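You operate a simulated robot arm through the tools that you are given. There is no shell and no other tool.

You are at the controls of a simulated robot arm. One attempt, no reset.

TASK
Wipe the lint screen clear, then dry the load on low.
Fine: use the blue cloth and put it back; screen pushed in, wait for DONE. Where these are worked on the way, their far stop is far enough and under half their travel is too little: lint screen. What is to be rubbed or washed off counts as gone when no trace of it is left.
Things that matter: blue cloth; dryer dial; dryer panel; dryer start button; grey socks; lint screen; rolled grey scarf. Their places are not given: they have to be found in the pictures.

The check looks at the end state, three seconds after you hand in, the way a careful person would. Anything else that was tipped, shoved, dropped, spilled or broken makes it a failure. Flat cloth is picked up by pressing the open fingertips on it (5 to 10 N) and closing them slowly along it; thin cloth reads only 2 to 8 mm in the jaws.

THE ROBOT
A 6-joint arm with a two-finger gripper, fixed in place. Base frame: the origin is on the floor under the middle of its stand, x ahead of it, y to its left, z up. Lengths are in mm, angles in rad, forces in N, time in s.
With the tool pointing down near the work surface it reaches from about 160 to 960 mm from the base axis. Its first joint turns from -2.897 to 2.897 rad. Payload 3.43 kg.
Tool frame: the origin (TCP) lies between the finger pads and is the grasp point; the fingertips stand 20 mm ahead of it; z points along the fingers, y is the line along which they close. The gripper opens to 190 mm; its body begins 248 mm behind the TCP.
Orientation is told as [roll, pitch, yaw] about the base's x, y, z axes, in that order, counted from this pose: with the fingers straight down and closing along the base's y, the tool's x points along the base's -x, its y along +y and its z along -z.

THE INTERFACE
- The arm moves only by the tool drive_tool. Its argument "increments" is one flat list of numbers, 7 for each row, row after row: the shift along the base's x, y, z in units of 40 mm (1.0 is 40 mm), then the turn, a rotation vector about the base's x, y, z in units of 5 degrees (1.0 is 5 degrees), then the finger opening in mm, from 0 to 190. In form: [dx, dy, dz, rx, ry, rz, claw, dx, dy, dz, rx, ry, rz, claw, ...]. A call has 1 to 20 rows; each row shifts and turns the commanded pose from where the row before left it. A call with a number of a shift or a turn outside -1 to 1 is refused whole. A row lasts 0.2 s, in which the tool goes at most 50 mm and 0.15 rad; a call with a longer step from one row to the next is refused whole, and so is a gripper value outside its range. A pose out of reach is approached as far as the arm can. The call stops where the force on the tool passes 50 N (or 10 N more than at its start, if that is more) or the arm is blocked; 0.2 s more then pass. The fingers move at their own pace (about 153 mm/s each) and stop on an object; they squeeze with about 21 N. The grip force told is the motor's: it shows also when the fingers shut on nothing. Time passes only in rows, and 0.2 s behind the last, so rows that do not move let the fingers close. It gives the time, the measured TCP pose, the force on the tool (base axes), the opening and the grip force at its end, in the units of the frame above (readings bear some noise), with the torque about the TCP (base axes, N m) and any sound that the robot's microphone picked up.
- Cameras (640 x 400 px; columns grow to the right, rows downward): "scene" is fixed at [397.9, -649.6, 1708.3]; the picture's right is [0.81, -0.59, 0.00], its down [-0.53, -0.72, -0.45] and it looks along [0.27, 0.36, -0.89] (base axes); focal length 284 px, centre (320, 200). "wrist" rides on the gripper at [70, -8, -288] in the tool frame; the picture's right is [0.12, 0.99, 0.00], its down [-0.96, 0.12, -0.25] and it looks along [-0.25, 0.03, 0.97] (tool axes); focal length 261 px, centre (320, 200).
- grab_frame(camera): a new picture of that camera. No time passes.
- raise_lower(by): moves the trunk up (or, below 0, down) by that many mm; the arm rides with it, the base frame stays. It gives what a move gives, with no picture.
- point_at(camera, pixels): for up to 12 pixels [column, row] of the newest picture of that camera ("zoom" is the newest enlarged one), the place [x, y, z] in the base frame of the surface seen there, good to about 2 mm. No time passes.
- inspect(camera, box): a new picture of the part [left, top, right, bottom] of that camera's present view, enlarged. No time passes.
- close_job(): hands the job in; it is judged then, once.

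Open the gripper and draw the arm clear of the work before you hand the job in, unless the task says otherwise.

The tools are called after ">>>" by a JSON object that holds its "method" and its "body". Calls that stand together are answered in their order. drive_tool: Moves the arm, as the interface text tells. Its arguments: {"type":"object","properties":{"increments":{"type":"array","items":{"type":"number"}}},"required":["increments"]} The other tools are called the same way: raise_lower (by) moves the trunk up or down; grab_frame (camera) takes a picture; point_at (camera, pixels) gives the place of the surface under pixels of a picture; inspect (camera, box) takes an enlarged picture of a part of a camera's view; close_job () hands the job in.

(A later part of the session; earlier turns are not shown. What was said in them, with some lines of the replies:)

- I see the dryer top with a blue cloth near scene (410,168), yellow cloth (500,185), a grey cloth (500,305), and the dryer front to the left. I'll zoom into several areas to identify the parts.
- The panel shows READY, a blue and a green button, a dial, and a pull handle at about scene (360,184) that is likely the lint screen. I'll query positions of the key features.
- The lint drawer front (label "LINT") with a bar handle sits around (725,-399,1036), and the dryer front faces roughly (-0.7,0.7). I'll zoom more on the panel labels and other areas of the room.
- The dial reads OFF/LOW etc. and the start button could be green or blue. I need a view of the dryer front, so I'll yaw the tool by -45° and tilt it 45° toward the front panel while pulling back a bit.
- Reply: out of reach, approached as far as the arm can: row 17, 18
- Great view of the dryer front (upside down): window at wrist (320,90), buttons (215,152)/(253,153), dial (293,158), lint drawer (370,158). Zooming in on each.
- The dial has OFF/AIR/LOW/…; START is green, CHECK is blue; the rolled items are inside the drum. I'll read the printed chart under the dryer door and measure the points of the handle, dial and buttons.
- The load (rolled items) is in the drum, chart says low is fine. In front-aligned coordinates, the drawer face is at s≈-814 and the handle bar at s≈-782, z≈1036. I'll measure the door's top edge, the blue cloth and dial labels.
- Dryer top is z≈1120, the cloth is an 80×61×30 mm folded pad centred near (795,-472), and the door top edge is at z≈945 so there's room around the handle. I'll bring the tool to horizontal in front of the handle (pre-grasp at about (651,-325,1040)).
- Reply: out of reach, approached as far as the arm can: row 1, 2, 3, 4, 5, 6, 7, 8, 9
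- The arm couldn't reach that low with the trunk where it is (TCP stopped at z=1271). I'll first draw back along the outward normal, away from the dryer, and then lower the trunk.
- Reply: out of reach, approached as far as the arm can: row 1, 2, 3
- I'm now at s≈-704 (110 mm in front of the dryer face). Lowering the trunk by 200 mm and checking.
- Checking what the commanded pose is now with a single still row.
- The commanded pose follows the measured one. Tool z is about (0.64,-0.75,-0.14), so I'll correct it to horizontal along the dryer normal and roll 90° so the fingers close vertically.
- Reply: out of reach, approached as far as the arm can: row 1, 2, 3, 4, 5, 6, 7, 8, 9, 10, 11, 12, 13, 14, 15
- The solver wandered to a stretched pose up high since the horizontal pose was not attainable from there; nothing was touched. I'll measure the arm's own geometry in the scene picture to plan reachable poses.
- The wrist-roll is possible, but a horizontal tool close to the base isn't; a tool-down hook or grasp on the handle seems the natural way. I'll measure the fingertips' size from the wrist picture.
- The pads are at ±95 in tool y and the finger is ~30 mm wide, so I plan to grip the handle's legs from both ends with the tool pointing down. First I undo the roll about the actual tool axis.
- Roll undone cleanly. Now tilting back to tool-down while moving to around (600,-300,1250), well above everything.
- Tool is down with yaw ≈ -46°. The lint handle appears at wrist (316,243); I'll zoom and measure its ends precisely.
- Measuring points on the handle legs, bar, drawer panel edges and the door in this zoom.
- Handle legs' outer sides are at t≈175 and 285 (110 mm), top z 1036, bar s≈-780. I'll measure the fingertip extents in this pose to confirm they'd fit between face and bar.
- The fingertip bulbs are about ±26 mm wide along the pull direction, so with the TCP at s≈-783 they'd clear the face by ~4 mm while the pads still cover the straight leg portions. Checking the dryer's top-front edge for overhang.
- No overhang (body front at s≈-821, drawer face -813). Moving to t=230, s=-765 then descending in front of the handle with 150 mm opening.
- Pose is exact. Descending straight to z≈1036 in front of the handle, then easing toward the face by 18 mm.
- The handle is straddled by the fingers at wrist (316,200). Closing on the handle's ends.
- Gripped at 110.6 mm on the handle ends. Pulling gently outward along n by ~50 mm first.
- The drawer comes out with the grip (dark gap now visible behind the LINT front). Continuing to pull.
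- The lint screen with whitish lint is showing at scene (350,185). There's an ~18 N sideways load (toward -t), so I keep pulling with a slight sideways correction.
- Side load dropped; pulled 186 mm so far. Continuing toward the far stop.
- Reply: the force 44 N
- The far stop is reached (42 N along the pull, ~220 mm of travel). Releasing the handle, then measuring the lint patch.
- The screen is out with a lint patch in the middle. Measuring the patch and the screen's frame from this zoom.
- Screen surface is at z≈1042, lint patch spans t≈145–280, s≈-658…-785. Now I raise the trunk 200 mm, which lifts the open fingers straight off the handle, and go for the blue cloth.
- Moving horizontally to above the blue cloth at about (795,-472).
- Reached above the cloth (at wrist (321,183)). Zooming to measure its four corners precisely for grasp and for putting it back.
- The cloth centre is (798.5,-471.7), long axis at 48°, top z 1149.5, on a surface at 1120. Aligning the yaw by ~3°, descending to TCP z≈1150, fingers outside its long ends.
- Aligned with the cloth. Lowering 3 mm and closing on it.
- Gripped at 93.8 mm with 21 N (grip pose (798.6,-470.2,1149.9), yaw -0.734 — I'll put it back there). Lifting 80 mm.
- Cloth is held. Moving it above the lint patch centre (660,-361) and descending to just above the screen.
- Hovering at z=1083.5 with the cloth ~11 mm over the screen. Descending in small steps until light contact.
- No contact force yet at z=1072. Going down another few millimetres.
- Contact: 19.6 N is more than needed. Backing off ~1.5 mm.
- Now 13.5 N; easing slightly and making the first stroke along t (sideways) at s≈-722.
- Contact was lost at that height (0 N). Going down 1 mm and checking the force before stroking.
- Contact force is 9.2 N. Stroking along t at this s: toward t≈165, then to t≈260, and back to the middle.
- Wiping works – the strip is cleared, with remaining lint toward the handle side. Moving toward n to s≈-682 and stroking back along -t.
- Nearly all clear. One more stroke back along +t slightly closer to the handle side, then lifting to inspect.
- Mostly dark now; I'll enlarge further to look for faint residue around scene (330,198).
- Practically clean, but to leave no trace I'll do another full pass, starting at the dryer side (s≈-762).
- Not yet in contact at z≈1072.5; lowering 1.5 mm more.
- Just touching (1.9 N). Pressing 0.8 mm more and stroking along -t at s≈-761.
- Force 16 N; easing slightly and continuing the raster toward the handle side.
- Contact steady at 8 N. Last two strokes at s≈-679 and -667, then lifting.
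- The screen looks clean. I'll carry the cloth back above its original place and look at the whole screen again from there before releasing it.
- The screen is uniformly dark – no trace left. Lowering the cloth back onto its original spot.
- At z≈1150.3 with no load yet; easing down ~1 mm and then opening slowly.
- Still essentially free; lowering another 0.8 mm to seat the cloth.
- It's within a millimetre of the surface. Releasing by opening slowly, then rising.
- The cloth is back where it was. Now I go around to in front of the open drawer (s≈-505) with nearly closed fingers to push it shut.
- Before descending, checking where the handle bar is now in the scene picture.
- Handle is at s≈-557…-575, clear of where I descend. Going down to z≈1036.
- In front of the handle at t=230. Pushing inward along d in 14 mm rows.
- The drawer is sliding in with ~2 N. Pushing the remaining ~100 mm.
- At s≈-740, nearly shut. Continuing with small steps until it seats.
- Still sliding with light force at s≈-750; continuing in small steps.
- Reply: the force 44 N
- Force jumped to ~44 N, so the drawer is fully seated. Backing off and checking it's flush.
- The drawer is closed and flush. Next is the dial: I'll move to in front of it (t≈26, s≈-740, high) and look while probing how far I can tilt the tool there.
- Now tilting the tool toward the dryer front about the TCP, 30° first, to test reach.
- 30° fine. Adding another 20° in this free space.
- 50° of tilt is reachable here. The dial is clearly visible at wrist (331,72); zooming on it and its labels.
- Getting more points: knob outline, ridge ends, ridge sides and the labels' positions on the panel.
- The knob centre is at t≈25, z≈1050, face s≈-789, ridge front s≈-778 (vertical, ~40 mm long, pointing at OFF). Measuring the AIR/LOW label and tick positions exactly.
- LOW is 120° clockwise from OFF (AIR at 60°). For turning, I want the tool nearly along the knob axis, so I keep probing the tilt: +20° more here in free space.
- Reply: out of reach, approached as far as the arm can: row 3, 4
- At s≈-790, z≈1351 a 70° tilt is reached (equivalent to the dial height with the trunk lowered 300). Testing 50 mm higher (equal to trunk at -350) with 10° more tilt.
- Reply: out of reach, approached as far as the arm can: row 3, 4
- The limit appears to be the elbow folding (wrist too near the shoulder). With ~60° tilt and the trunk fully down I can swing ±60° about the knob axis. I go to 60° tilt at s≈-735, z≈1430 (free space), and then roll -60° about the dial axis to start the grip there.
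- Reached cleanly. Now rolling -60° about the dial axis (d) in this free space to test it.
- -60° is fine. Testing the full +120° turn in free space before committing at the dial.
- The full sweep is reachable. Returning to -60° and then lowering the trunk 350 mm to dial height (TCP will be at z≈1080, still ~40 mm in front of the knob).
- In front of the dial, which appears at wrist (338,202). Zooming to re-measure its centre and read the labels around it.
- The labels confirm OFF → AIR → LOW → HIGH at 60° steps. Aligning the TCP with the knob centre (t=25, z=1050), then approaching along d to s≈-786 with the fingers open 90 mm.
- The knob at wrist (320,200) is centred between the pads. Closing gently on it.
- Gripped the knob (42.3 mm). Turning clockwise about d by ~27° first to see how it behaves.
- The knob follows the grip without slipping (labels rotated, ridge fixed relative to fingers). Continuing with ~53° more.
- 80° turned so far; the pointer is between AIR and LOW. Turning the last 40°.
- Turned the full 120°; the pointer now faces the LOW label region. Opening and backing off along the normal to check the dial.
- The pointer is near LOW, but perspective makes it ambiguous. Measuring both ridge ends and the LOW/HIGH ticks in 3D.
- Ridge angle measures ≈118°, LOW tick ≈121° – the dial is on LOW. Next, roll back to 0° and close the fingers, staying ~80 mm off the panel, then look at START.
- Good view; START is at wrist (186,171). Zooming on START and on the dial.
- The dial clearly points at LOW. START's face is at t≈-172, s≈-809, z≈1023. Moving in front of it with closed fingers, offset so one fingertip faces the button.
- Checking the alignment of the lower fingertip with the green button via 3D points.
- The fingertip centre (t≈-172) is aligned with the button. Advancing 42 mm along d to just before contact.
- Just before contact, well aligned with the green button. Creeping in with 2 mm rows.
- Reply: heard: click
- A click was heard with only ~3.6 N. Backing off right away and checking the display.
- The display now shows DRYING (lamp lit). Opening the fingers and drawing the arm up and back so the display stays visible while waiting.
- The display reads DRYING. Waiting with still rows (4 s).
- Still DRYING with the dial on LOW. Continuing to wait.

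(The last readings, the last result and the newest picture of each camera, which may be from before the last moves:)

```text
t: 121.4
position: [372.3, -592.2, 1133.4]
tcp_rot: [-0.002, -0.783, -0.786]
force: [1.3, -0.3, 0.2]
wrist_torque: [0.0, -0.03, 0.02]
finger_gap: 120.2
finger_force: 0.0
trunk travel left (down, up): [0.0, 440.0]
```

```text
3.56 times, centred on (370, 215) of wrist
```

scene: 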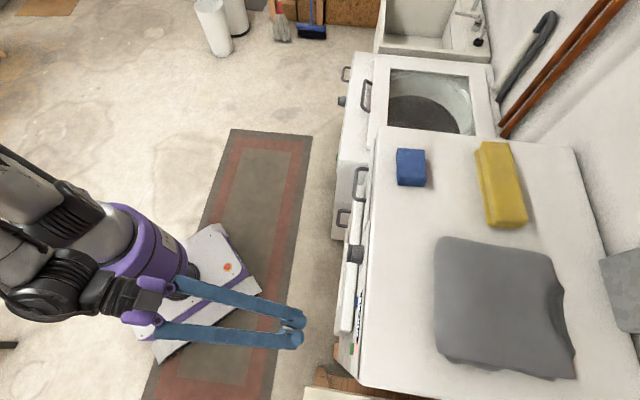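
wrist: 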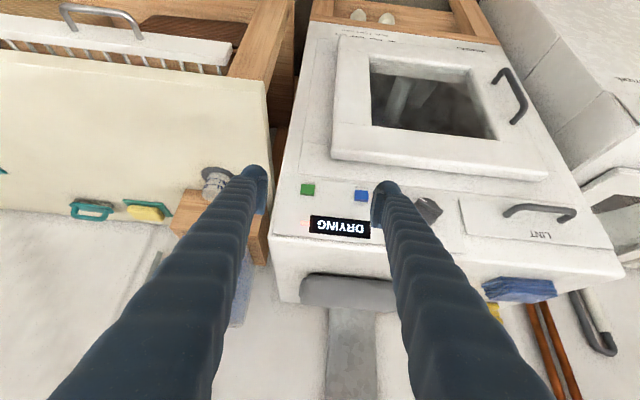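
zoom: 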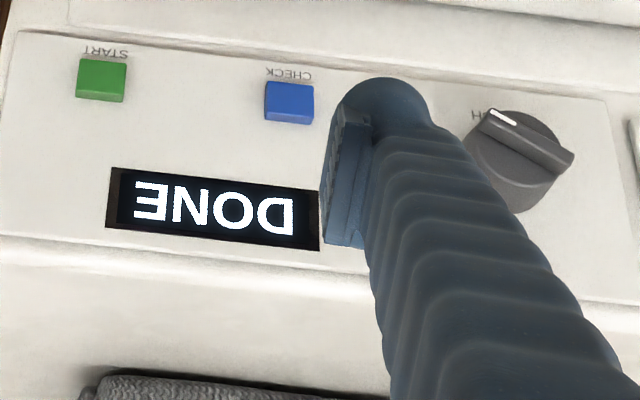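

The display reads DONE. Raising the trunk 200 mm to draw the arm clear, opening wide, and taking final pictures.

>>> {"method": "raise_lower", "body": {"by": 200}}

>>> {"method": "drive_tool", "body": {"increments": [0, 0, 0.3, 0, 0, 0, 160, 0, 0, 0.3, 0, 0, 0, 190]}}

>>> {"method": "grab_frame", "body": {"camera": "scene"}}

>>> {"method": "grab_frame", "body": {"camera": "wrist"}}

```text
t: 123.5
position: [370.9, -592.1, 1332.3]
tcp_rot: [0.001, -0.785, -0.785]
force: [-0.4, -0.2, 0.4]
wrist_torque: [0.0, -0.01, -0.02]
finger_gap: 120.2
finger_force: 0.1
trunk travel left (down, up): [-200.0, 240.0]
```

```text
t: 124.1
position: [373.3, -593.8, 1350.2]
tcp_rot: [0.006, -0.774, -0.79]
force: [0.1, 0.6, -0.3]
wrist_torque: [0.02, -0.01, 0.02]
finger_gap: 189.9
finger_force: 0.2
trunk travel left (down, up): [-200.0, 240.0]
```

```text
taken
```

scene: 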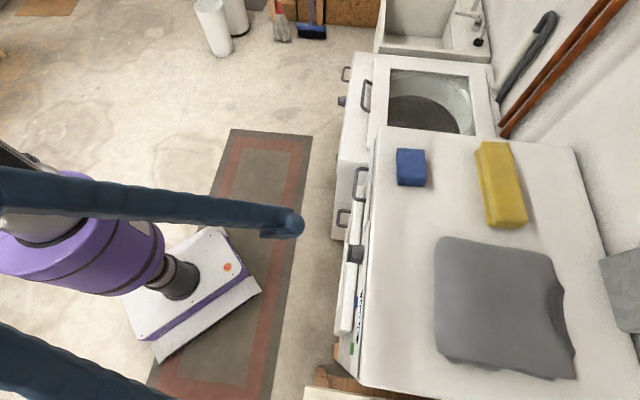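

```text
taken
```

wrist: 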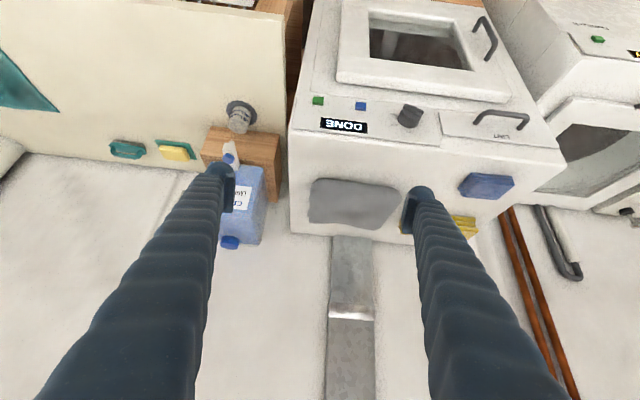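

Everything looks as it should; a last check of the drawer face, cloth position and the dial/display before handing in.

>>> {"method": "point_at", "body": {"camera": "scene", "pixels": [[397, 150], [425, 179], [398, 178], [410, 165], [500, 185], [495, 300]]}}

>>> {"method": "inspect", "body": {"camera": "wrist", "box": [290, 80, 560, 160]}}

>>> {"method": "point_at", "body": {"camera": "wrist", "pixels": [[460, 126], [540, 135], [490, 130], [495, 111], [430, 125]]}}

```text
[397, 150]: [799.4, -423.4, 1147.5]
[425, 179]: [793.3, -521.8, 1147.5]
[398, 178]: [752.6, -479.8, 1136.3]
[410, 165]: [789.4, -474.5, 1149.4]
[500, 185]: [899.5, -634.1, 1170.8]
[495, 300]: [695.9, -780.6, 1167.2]
```

```text
2.37 times, centred on (425, 120) of wrist
```

zoom: 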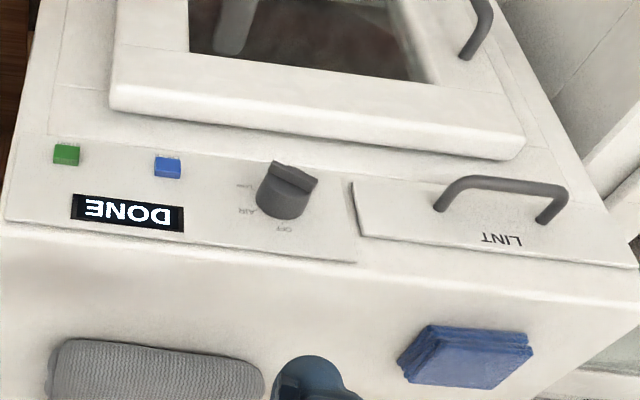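

```text
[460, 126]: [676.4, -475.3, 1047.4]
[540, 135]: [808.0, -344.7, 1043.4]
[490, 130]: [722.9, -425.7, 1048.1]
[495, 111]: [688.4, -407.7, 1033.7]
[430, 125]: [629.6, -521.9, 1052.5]
```

The drawer face is back at s≈-814 (closed), the cloth sits in its original spot, the dial is on LOW, and the display reads DONE. The gripper is open and the arm is clear, so I'm handing in.

>>> {"method": "close_job", "body": {}}

```text
The job is handed in.
```

The lint screen is wiped clean and pushed back in, and the load has been dried on low. The panel read DONE before I handed the job in.

- **Lint screen:** I pulled it out to its far stop and went over the lint patch with the blue cloth, then a second full pass. The enlarged pictures showed no trace left. After I pushed it in, its front measured at its original closed position.
- **Blue cloth:** It is back on the dryer top where it was, within a couple of millimetres.
- **Dryer:** I turned the dial from OFF to LOW and pressed START once. It clicked, the panel went to DRYING, and then to DONE. The dial is still on LOW, and the load is still inside the drum.

Nothing else looked moved or tipped in the final pictures. The gripper is open and the arm is clear of the dryer.
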